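You operate a simulated robot arm through the tools that you are given. There is no shell and no other tool. Be economical: measure what you need, move in short steps, check, and stop when the job is done.

Carry out the task below with a simulated robot arm. There is one attempt and no reset: what you move stays moved.

TASK
Close the pull-out board.

It is judged by the outcome, as a careful person would: the job done as asked, and still so three seconds after it is handed in. It fails if anything else is knocked over, pushed out of place, dropped, spilled or broken.

THE ROBOT
A 6-joint arm with a two-finger parallel gripper, fixed in place. Base frame: the origin is at the foot of the arm, x ahead of it, y to its left, z up. Lengths are in m, angles in degrees, forces in N, time in s.
With the tool pointing down near the work surface it reaches from about 0.12 to 0.44 m from the base axis. Its first joint turns from -70.0 to 70.0 degrees. Payload 1.9 kg.
Tool frame: the origin (TCP) lies between the finger pads and is the grasp point; the fingertips stand 0.023 m ahead of it; z points along the fingers, y is the line along which they close. The gripper opens to 0.094 m. The fingers are 0.038 m wide and 0.01 m thick; the gripper's body (0.054 by 0.096 m) begins 0.039 m behind the TCP.
Orientation is that of the tool frame in the base frame, as a unit quaternion [w, x, y, z]. With the fingers straight down and closing along the base's y, the tool's x points along the base's -x, its y along +y and its z along -z.

THE INTERFACE
- The arm moves only by the tool nudge_tool. Its argument "deltas" is a list of rows, each an object (a shift or turn left out is 0, a gripper value left out holds the last) with "translation": the shift along the tool's x, y, z in m, a list of three; "rotation": the turn, a rotation vector about the tool's x, y, z in rad, a list of three; "hand": the closure, from 0 (fully open) to 1 (shut). In form: [{"translation": [dx, dy, dz], "rotation": [rx, ry, rz], "hand": hand}, ...]. A call has 1 to 10 rows; each row is the pose to reach, as a shift and turn from the pose commanded when the call began, along the tool's axes at that moment. A row lasts 0.2 s, in which the tool goes at most 0.05 m and 8.6 degrees; a call with a longer step from one row to the next is refused whole, and so is a gripper value outside its range. A pose out of reach is approached as far as the arm can. The call stops where the force on the tool passes 40 N (or 10 N more than at its start, if that is more) or the arm is blocked; 0.2 s more then pass. The fingers move at their own pace (about 0.108 m/s each) and stop on an object; they squeeze with about 32 N. The grip force told is the motor's: it shows also when the fingers shut on nothing. Time passes only in rows, and 0.2 s behind the last, so rows that repeat a pose let the fingers close. It gives the time, the measured TCP pose, the force on the tool (base axes), the opening and the grip force at its end, in the units of the frame above (readings bear some noise), and new pictures: "views" is both (left out), scene, wrist or none.
- Cameras (640 x 400 px; columns grow to the right, rows downward): "scene" is fixed at [0.0395, 0.302, 0.4248]; the picture's right is [-0.90, -0.44, 0.00], its down [-0.25, 0.51, -0.82] and it looks along [0.36, -0.74, -0.57] (base axes); focal length 321 px, centre (320, 200). "wrist" rides on the gripper at [-0.039, 0, -0.044] in the tool frame; the picture's right is [0.00, -1.00, 0.00], its down [0.97, 0.00, -0.24] and it looks along [0.24, 0.00, 0.97] (tool axes); focal length 218 px, centre (320, 200).
- probe_pixels(camera, pixels): for up to 12 pixels [column, row] of the newest picture of that camera ("zoom" is the newest enlarged one), the place [x, y, z] in the base frame of the surface seen there, good to about 0.002 m. No time passes.
- inspect(camera, box): a new picture of the part [left, top, right, bottom] of that camera's present view, enlarged. No time passes.
- hand_in(): hands the job in; it is judged then, once.

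Work in short steps. Measure before you move; look again where a grasp or a placing could have gone wrong, and mend it. You have 60 turns and 120 pictures in all, the two below and enlarged ones among them. Open the gripper and draw the arm clear of the work before you hand the job in, unless the task says otherwise; then end with one line.

The tools are called after "Emit:" by a JSON object that holds its "name" and its "arguments". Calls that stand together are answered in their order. nudge_tool: Moves the arm, as the interface text tells. Its arguments: {"type":"object","properties":{"deltas":{"type":"array"},"views":{"type":"string","enum":["both","scene","wrist","none"]}},"required":["deltas"]} The other tools are called the same way: probe_pixels (camera, pixels) gives the place of the surface under pixels of a picture; inspect (camera, box) takes an enlarged picture of a part of a camera's view; hand_in () hands the job in.

At the start:

```text
time_s: 0.0
tcp_pos: [0.2468, -0.0877, 0.1928]
tool_rot: [0.0, 0.001, 1.0, 0.0]
contact_force: [0.8, 0.3, 0.2]
grip_width: 0.0941
finger_force: 0.0
```

scene: 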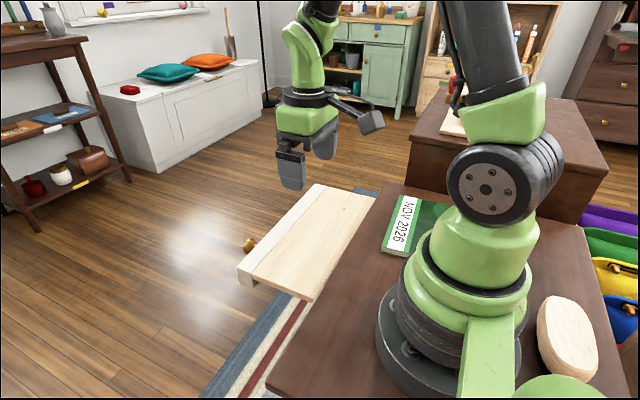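
wrist: 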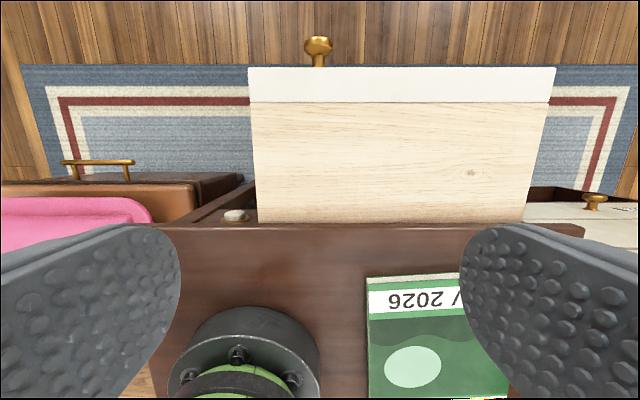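

The board sticks out ahead of the desk (+x), and something small sits on its left at wrist (236,215). I'll look closer and measure.

Emit:
{"name": "inspect", "arguments": {"camera": "wrist", "box": [160, 20, 640, 320]}}

Emit:
{"name": "inspect", "arguments": {"camera": "scene", "box": [200, 160, 440, 310]}}

Emit:
{"name": "probe_pixels", "arguments": {"camera": "wrist", "pixels": [[235, 215], [318, 45], [318, 60], [255, 85], [400, 85], [545, 85], [400, 70], [400, 110], [400, 215], [400, 232], [260, 215], [520, 215]]}}

Emit:
{"name": "probe_pixels", "arguments": {"camera": "scene", "pixels": [[249, 245], [240, 270], [247, 280], [312, 185], [307, 300], [375, 195], [290, 240]]}}

```text
1.33 times, centred on (400, 170) of wrist
```

zoom: 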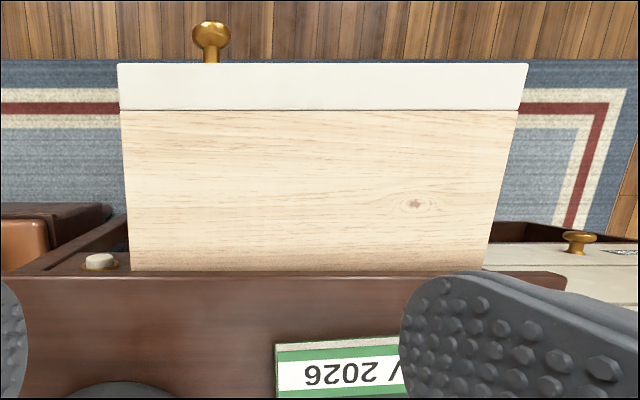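

```text
2.67 times, centred on (320, 235) of scene
```

zoom: 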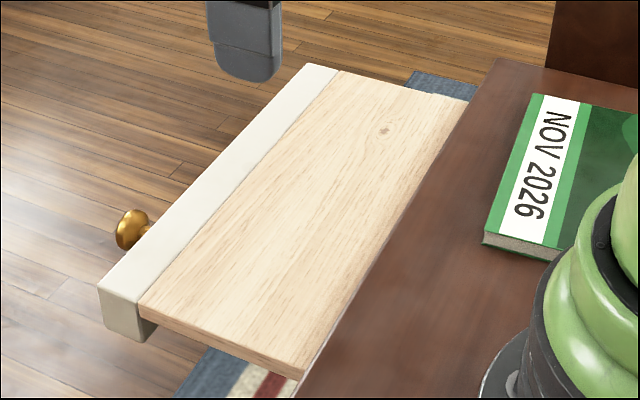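

```text
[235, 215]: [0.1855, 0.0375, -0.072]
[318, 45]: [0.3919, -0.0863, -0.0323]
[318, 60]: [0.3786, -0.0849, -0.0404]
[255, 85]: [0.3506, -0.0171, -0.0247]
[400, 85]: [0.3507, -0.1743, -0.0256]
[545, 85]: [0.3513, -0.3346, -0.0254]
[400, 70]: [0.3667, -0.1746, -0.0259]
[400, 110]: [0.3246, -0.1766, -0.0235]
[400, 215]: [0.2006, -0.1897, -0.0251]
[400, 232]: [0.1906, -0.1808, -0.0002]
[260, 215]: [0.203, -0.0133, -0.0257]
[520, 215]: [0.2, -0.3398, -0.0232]
```

```text
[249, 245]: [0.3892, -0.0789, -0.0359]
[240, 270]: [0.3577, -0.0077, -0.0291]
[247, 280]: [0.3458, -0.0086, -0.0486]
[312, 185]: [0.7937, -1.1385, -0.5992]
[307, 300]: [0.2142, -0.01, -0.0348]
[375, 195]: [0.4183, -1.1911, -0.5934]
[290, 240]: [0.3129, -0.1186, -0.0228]
```

The board's top is z≈-0.025, its front face x≈0.37, spanning y≈-0.015…-0.34; the desk edge is at x≈0.195. There's an off-white button at (0.185,0.037,-0.072). I'll shut the fingers and move over, just ahead of the front panel, staying high.

Emit:
{"name": "nudge_tool", "arguments": {"deltas": [{"translation": [-0.04, -0.016, 0], "hand": 1}, {"translation": [-0.08, -0.032, 0], "hand": 1}, {"translation": [-0.12, -0.048, 0], "hand": 1}, {"translation": [-0.158, -0.062, 0], "hand": 1}, {"translation": [-0.158, -0.062, 0.04], "hand": 1}, {"translation": [-0.158, -0.062, 0.08], "hand": 1}, {"translation": [-0.158, -0.062, 0.08], "hand": 1}]}}

```text
time_s: 1.6
tcp_pos: [0.4048, -0.1513, 0.1126]
tool_rot: [0.0, 0.001, 1.0, 0.0]
contact_force: [0.1, -0.5, 0.0]
grip_width: 0.0
finger_force: 32.2
```

scene: 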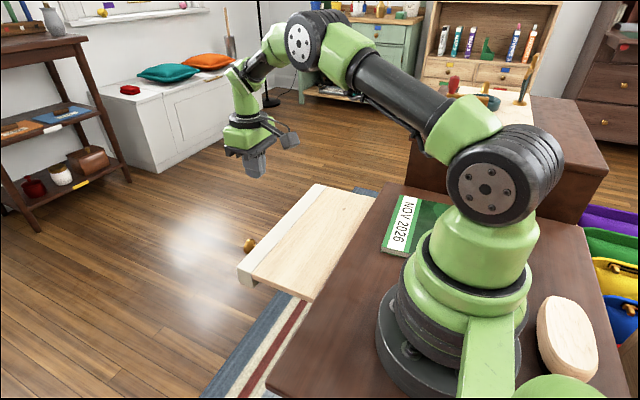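
wrist: 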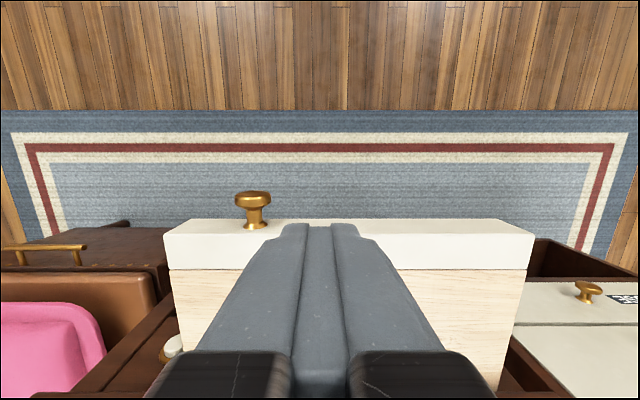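

Now a view of the left side: the off-white thing at wrist (172,348) sits right beside the board. I'll look at it and the room around before pushing.

Emit:
{"name": "inspect", "arguments": {"camera": "wrist", "box": [60, 240, 300, 390]}}

Emit:
{"name": "inspect", "arguments": {"camera": "wrist", "box": [400, 225, 640, 375]}}

Emit:
{"name": "probe_pixels", "arguments": {"camera": "wrist", "pixels": [[172, 348], [166, 358], [150, 320], [120, 345], [145, 375], [200, 245], [450, 245], [500, 290], [515, 370], [580, 262], [560, 310], [253, 198]]}}

```text
2.67 times, centred on (180, 315) of wrist
```

zoom: 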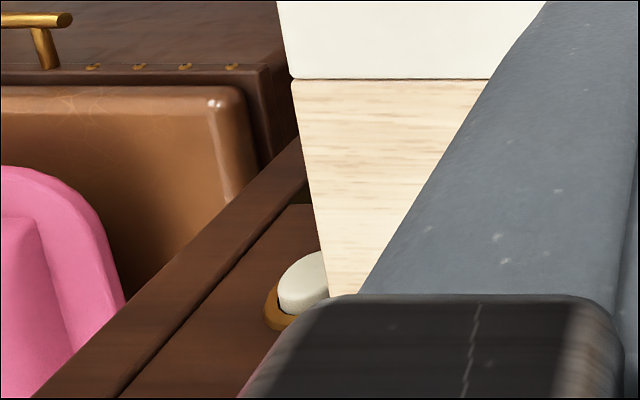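

```text
2.67 times, centred on (520, 300) of wrist
```

zoom: 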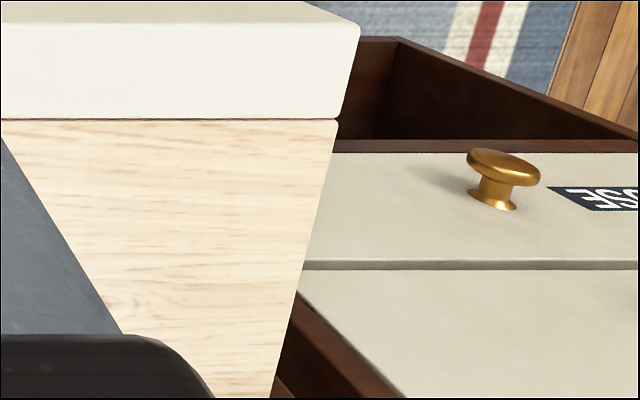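

```text
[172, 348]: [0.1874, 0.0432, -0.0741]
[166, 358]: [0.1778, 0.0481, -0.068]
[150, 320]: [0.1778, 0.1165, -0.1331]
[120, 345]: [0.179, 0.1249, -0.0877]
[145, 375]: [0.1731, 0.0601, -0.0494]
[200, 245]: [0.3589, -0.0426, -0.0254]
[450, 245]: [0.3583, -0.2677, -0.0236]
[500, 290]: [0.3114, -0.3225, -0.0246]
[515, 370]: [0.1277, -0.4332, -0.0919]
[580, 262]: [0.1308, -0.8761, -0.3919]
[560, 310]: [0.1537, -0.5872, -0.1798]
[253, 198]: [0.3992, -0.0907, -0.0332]
```

The button is on the desk's front fascia, facing out; it may be a catch release, or nothing. Panel's clear at y=-0.15, so I'll lower the fingers in front of it and push gently.

Emit:
{"name": "nudge_tool", "arguments": {"deltas": [{"translation": [0, 0, 0.04]}, {"translation": [0, 0, 0.08]}, {"translation": [0, 0, 0.115]}, {"translation": [0, 0, 0.14]}, {"translation": [0, 0, 0.14]}]}}

```text
time_s: 2.8
tcp_pos: [0.4032, -0.1541, -0.0276]
tool_rot: [0.0, 0.0, 1.0, 0.0]
contact_force: [0.1, 0.2, 0.5]
grip_width: 0.0
finger_force: 31.4
```

scene: 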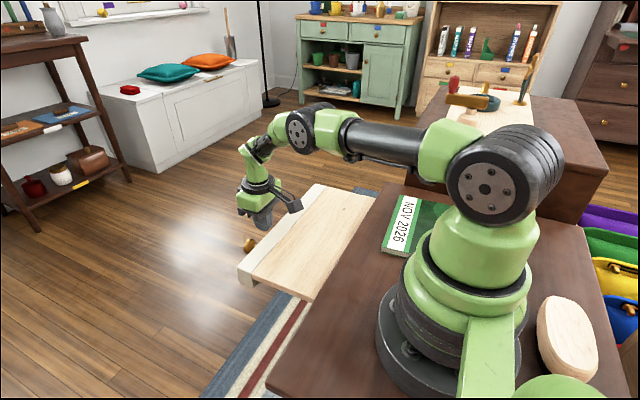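
wrist: 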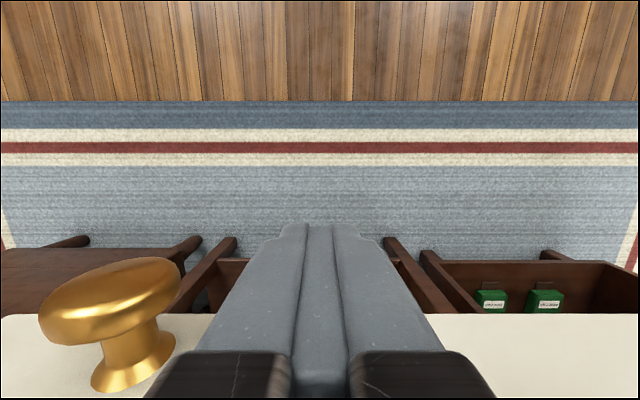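

The fingers are in front of the panel. I push in small steps of 0.012 m.

Emit:
{"name": "nudge_tool", "arguments": {"deltas": [{"translation": [0.012, 0, 0]}, {"translation": [0.022, 0, 0]}, {"translation": [0.032, 0, 0]}, {"translation": [0.042, 0, 0]}, {"translation": [0.052, 0, 0]}, {"translation": [0.062, 0, 0]}], "views": "scene"}}

```text
time_s: 4.2
tcp_pos: [0.3431, -0.1506, -0.0277]
tool_rot: [0.001, 0.0, 1.0, 0.0]
contact_force: [1.0, 0.8, -0.1]
grip_width: 0.0
finger_force: 32.9
```

scene: 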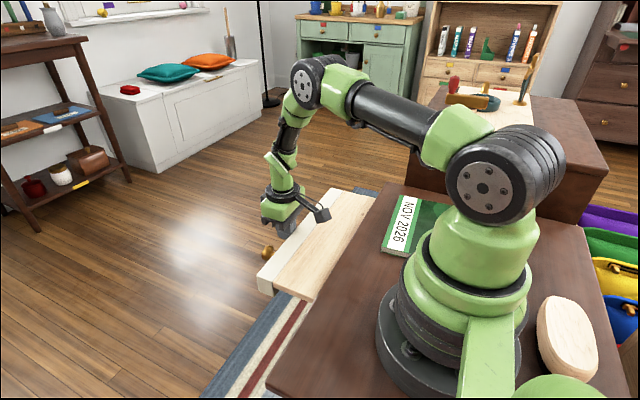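

It slides with little force and stays straight. I keep pushing.

Emit:
{"name": "nudge_tool", "arguments": {"deltas": [{"translation": [0.01, 0, 0]}, {"translation": [0.02, 0, 0]}, {"translation": [0.03, 0, 0]}, {"translation": [0.04, 0, 0]}, {"translation": [0.05, 0, 0]}, {"translation": [0.06, 0, 0]}, {"translation": [0.07, 0, 0]}, {"translation": [0.08, 0, 0]}]}}

```text
time_s: 6.0
tcp_pos: [0.2611, -0.1507, -0.027]
tool_rot: [0.001, 0.0, 1.0, 0.0]
contact_force: [1.6, 1.6, -1.0]
grip_width: 0.0002
finger_force: 31.9
```

scene: 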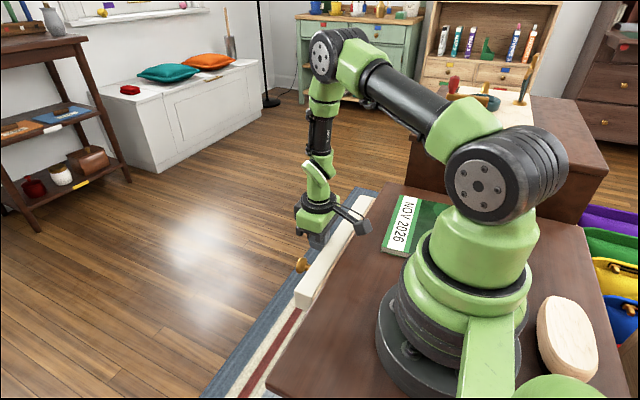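
wrist: 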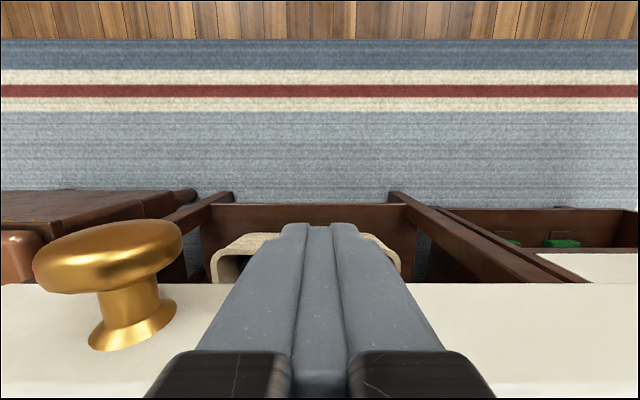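

Panel front is now at about x=0.242; continuing gently until it stops.

Emit:
{"name": "nudge_tool", "arguments": {"deltas": [{"translation": [0.006, 0, 0]}, {"translation": [0.012, 0, 0]}, {"translation": [0.018, 0, 0]}, {"translation": [0.024, 0, 0]}, {"translation": [0.03, 0, 0]}, {"translation": [0.036, 0, 0]}, {"translation": [0.042, 0, 0]}]}}

```text
time_s: 7.6
tcp_pos: [0.2205, -0.1514, -0.027]
tool_rot: [0.001, 0.0, 1.0, 0.001]
contact_force: [1.4, -0.4, -1.7]
grip_width: 0.0
finger_force: 32.4
```

scene: 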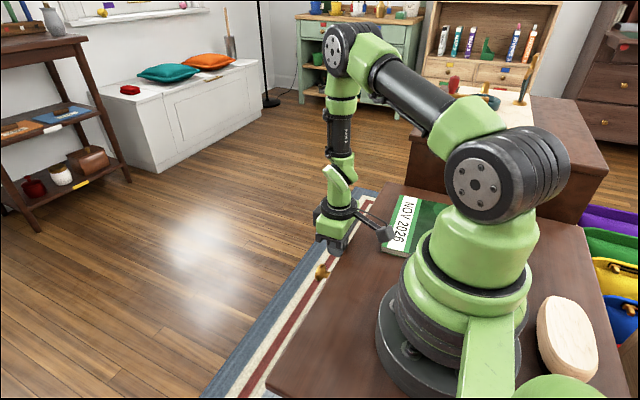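
wrist: 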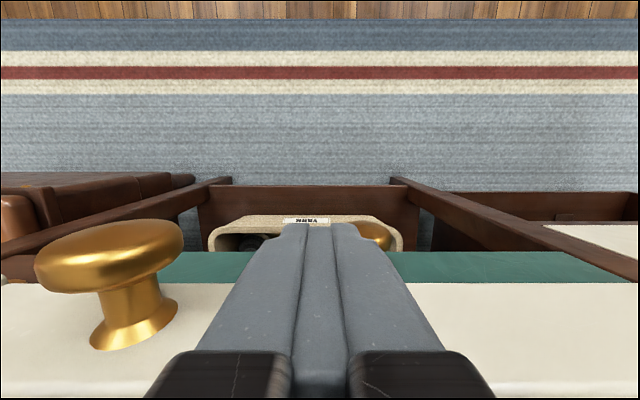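

The hand is near the green book; I check where the black bracket at scene (386,233) sits and how far the panel still stands out.

Emit:
{"name": "inspect", "arguments": {"camera": "scene", "box": [280, 160, 440, 310]}}

Emit:
{"name": "probe_pixels", "arguments": {"camera": "scene", "pixels": [[386, 233], [370, 222], [335, 240], [320, 272], [392, 250], [398, 205]]}}

Emit:
{"name": "probe_pixels", "arguments": {"camera": "wrist", "pixels": [[110, 240], [130, 310], [60, 330], [500, 300], [500, 265], [500, 330], [30, 300], [580, 380], [600, 300]]}}

```text
2.67 times, centred on (360, 235) of scene
```

zoom: 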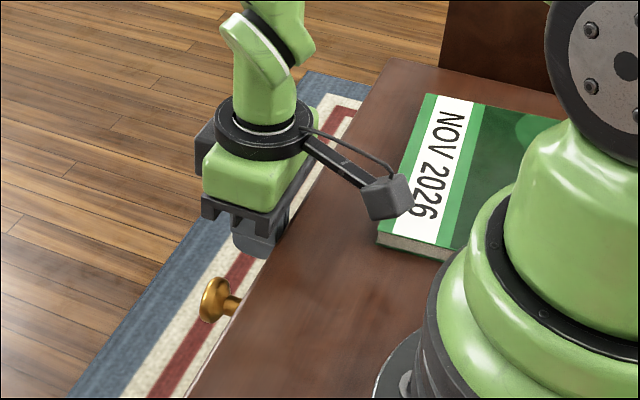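

```text
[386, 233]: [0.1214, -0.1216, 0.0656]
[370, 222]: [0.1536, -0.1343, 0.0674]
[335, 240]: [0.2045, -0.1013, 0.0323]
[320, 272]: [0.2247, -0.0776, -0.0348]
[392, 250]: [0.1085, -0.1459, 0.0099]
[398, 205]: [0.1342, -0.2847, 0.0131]
```

```text
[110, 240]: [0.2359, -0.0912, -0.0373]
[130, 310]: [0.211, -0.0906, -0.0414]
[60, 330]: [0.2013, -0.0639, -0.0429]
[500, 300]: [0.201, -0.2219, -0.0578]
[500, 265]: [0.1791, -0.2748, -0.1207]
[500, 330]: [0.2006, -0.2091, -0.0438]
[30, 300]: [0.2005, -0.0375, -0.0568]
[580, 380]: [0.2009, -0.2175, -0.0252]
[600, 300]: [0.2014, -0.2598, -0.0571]
```

The bracket (z≈0.06) clears the book (z≈0.013). Panel front is at x≈0.201; I push on until it meets the stop.

Emit:
{"name": "nudge_tool", "arguments": {"deltas": [{"translation": [0.004, 0, 0]}, {"translation": [0.008, 0, 0]}, {"translation": [0.012, 0, 0]}, {"translation": [0.016, 0, 0]}, {"translation": [0.02, 0, 0]}]}}

```text
time_s: 8.3
tcp_pos: [0.2144, -0.1511, -0.0264]
tool_rot: [0.005, -0.003, 1.0, -0.003]
contact_force: [2.9, 1.6, 0.2]
grip_width: 0.0
finger_force: 32.4
stopped in row 3: the force on the tool passed its limit (the readings are from after the stop); the commanded pose is now the measured one
```

scene: 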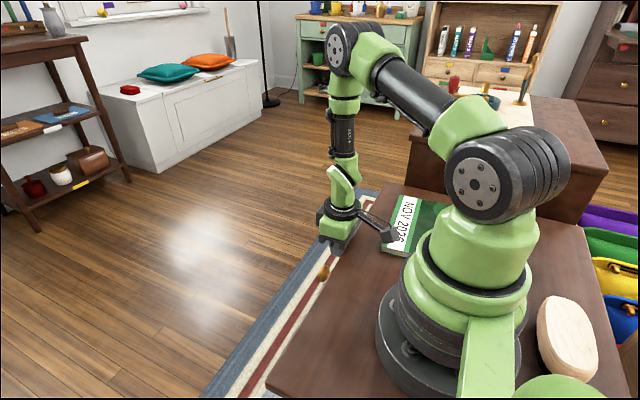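
wrist: 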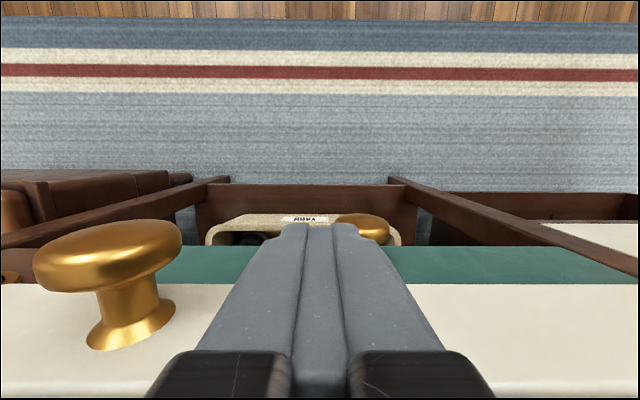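

It met a stop at TCP x≈0.214 (finger face ≈0.195, about the desk edge's x, so it could be either). I back off outwards and look.

Emit:
{"name": "nudge_tool", "arguments": {"deltas": [{"translation": [-0.03, 0, 0]}, {"translation": [-0.07, 0, 0]}, {"translation": [-0.11, 0, 0]}, {"translation": [-0.13, 0, -0.03]}, {"translation": [-0.13, 0, -0.07]}, {"translation": [-0.13, 0, -0.11]}, {"translation": [-0.13, 0, -0.11]}]}}

```text
time_s: 9.9
tcp_pos: [0.3444, -0.1499, 0.0832]
tool_rot: [0.004, -0.002, 1.0, -0.004]
contact_force: [-0.6, -0.8, -1.0]
grip_width: 0.0
finger_force: 32.4
```

scene: 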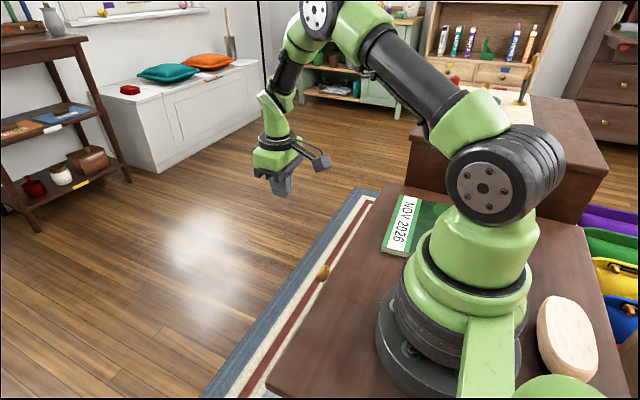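
wrist: 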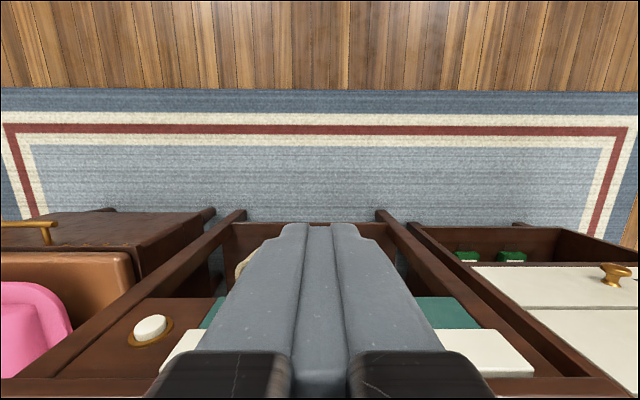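

The panel's ends show at wrist (180,350) and (490,355), the fascia by the button. I measure the panel against the fascia.

Emit:
{"name": "inspect", "arguments": {"camera": "wrist", "box": [60, 260, 300, 400]}}

Emit:
{"name": "inspect", "arguments": {"camera": "wrist", "box": [400, 260, 640, 400]}}

Emit:
{"name": "probe_pixels", "arguments": {"camera": "wrist", "pixels": [[185, 350], [480, 345], [500, 360], [470, 370], [150, 325], [115, 330], [170, 345], [450, 312], [205, 320], [500, 385], [100, 385], [530, 370]]}}

```text
2.67 times, centred on (180, 330) of wrist
```

zoom: 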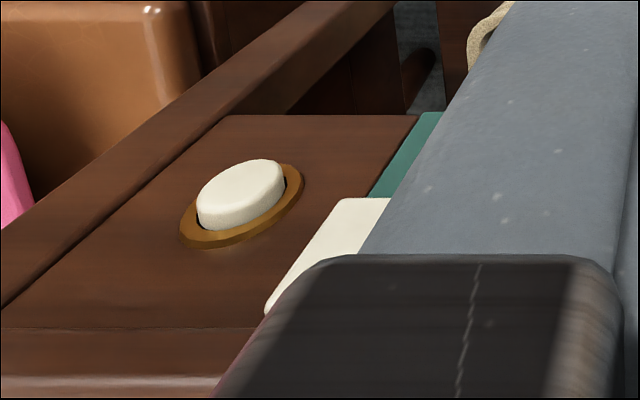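

```text
2.67 times, centred on (520, 330) of wrist
```

zoom: 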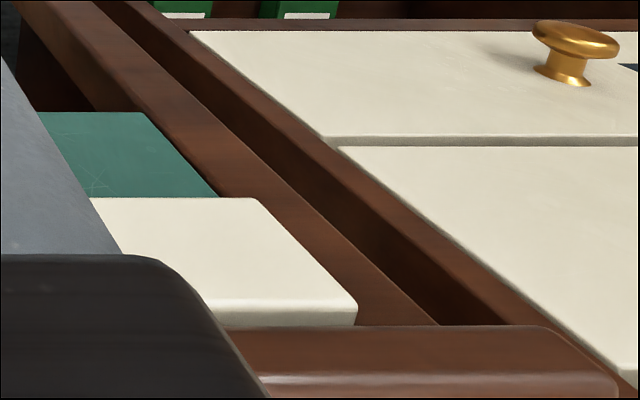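

```text
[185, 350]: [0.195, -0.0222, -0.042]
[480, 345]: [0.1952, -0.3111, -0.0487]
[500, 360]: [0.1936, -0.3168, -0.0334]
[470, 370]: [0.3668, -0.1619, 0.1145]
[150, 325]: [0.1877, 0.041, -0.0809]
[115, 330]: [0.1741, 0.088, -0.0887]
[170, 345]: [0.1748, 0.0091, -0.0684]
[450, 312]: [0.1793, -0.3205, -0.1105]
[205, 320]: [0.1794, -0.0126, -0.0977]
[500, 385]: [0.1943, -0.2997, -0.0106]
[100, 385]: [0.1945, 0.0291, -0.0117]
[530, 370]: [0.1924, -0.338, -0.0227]
```

Panel front is at x≈0.195, exactly flush with the desk's top edge, which may have stopped my fingers before the board was fully home (fascia at 0.174). I'll push on the knob (y≈-0.089) instead, which can reach further in.

Emit:
{"name": "nudge_tool", "arguments": {"deltas": [{"translation": [0.02, 0.03, 0]}, {"translation": [0.04, 0.061, 0]}, {"translation": [0.055, 0.061, 0.035]}, {"translation": [0.055, 0.061, 0.075]}, {"translation": [0.055, 0.061, 0.112]}, {"translation": [0.055, 0.061, 0.112]}]}}

```text
time_s: 11.3
tcp_pos: [0.2896, -0.0904, -0.0285]
tool_rot: [0.004, -0.003, 1.0, -0.004]
contact_force: [0.1, 0.6, -0.3]
grip_width: 0.0
finger_force: 31.7
```

scene: 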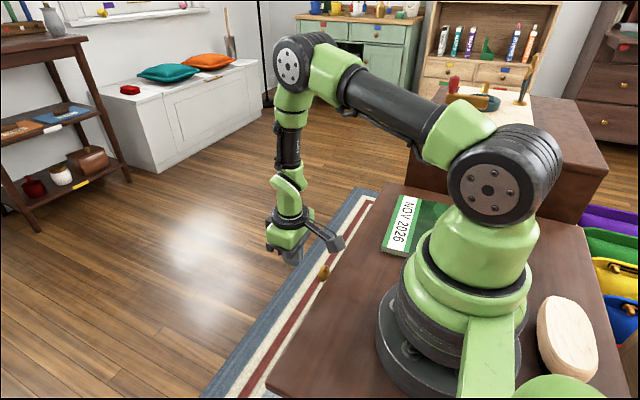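
wrist: 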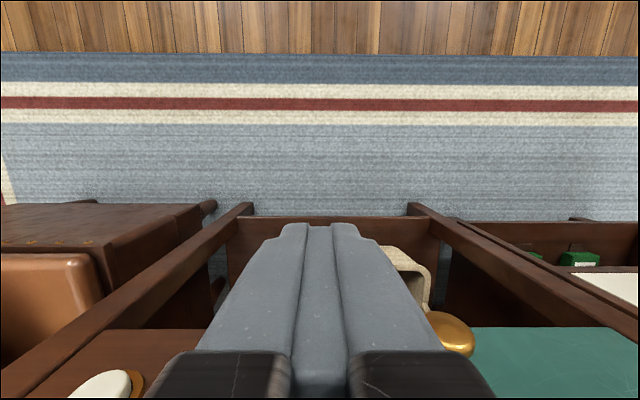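

Fingers are in line with the knob; pushing in slowly.

Emit:
{"name": "nudge_tool", "arguments": {"deltas": [{"translation": [0.012, 0, 0]}, {"translation": [0.024, 0, 0]}, {"translation": [0.03, 0, 0]}, {"translation": [0.036, 0, 0]}, {"translation": [0.042, 0, 0]}, {"translation": [0.048, 0, 0]}, {"translation": [0.054, 0, 0]}, {"translation": [0.06, 0, 0]}]}}

```text
time_s: 12.8
tcp_pos: [0.2469, -0.0913, -0.0286]
tool_rot: [0.014, -0.007, 1.0, -0.006]
contact_force: [1.7, 0.6, 0.5]
grip_width: 0.0
finger_force: 31.7
stopped in row 7: the force on the tool passed its limit (the readings are from after the stop); the commanded pose is now the measured one
```

scene: 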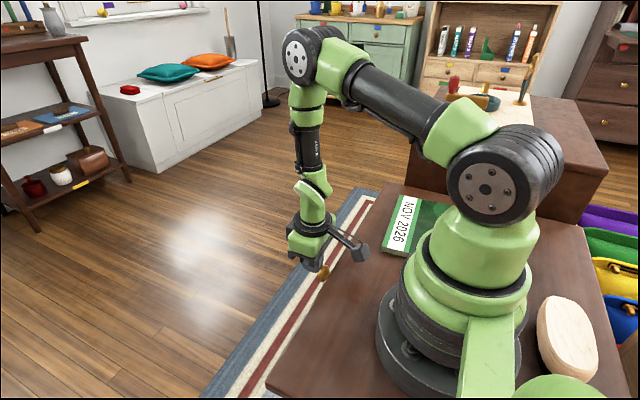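
wrist: 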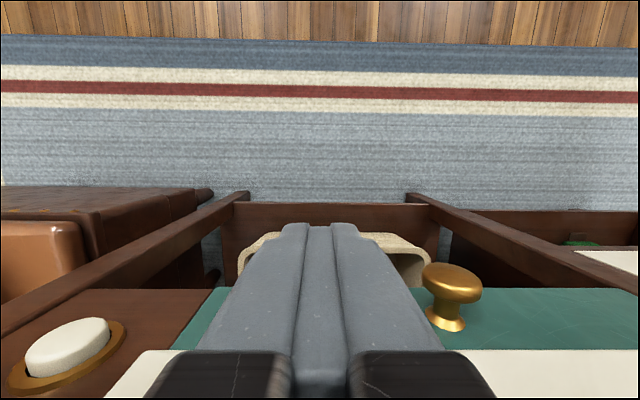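

It hit a stop again. I check whether the panel moved.

Emit:
{"name": "probe_pixels", "arguments": {"camera": "wrist", "pixels": [[150, 375], [140, 365], [480, 365], [560, 360], [620, 365], [250, 320], [520, 320], [180, 310]]}}

Emit:
{"name": "nudge_tool", "arguments": {"deltas": [{"translation": [-0.03, 0, 0]}, {"translation": [-0.07, 0, 0]}, {"translation": [-0.1, 0, -0.03]}, {"translation": [-0.12, 0, -0.07]}, {"translation": [-0.12, 0, -0.11]}, {"translation": [-0.12, 0, -0.14], "hand": 0}, {"translation": [-0.12, 0, -0.14], "hand": 0}, {"translation": [-0.12, 0, -0.14], "hand": 0}]}}

```text
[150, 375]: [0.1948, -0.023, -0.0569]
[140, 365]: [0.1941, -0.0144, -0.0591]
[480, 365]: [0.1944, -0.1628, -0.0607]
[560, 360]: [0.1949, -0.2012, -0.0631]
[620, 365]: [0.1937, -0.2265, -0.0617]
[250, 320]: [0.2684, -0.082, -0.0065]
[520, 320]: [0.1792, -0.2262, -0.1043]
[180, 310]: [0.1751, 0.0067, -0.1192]
```

```text
time_s: 14.6
tcp_pos: [0.3644, -0.0871, 0.1165]
tool_rot: [0.013, -0.007, 1.0, -0.006]
contact_force: [-0.2, -0.4, 0.1]
grip_width: 0.0941
finger_force: 0.1
```

scene: 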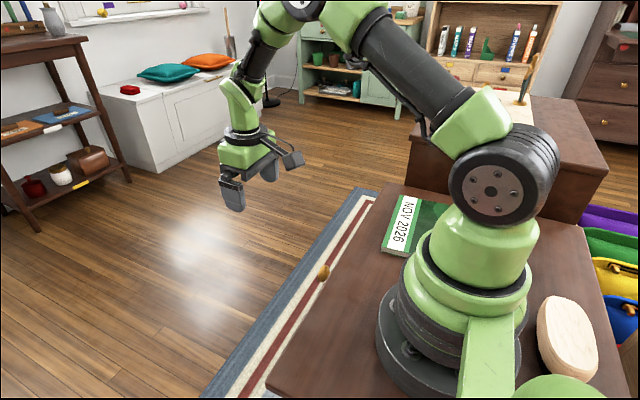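
wrist: 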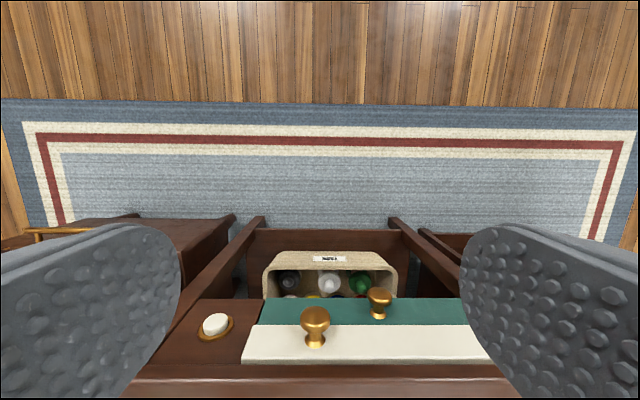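

The panel stays at x≈0.1945 under 40 N, flush with the top's edge. I look closely at the seam between panel and fascia.

Emit:
{"name": "inspect", "arguments": {"camera": "wrist", "box": [180, 280, 340, 380]}}

Emit:
{"name": "inspect", "arguments": {"camera": "scene", "box": [240, 180, 400, 400]}}

Emit:
{"name": "probe_pixels", "arguments": {"camera": "wrist", "pixels": [[260, 350], [300, 357], [450, 350], [250, 345], [240, 340], [300, 375], [214, 323]]}}

```text
4.00 times, centred on (260, 330) of wrist
```

zoom: 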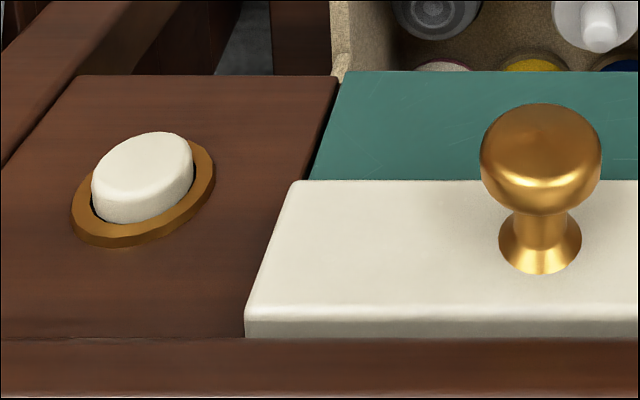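

```text
1.82 times, centred on (320, 290) of scene
```

zoom: 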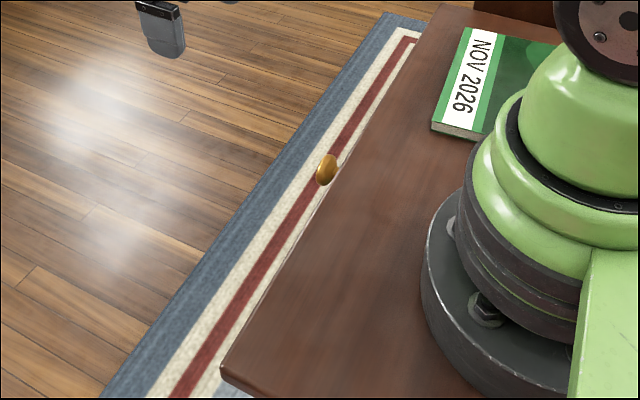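

```text
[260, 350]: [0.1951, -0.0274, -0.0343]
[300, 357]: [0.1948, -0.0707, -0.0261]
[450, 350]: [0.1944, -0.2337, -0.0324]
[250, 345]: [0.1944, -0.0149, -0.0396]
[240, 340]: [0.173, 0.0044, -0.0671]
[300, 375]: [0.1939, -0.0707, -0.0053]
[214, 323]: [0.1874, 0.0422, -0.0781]
```

The board's front now sits flush with the desk top's edge. It stopped hard there in two separate pushes and hasn't sprung back. Nothing else moved, the gripper is open and the arm is clear, so I hand in.

Emit:
{"name": "hand_in", "arguments": {}}

```text
The job is handed in.
```

I pushed the pull-out board in until it stopped hard, with its front flush with the desk's top edge (x≈0.195). It hasn't moved back. I took that stop as fully closed: the front still stands about 2 cm proud of the frame behind it, and I didn't press the button beside it to rule out a catch.
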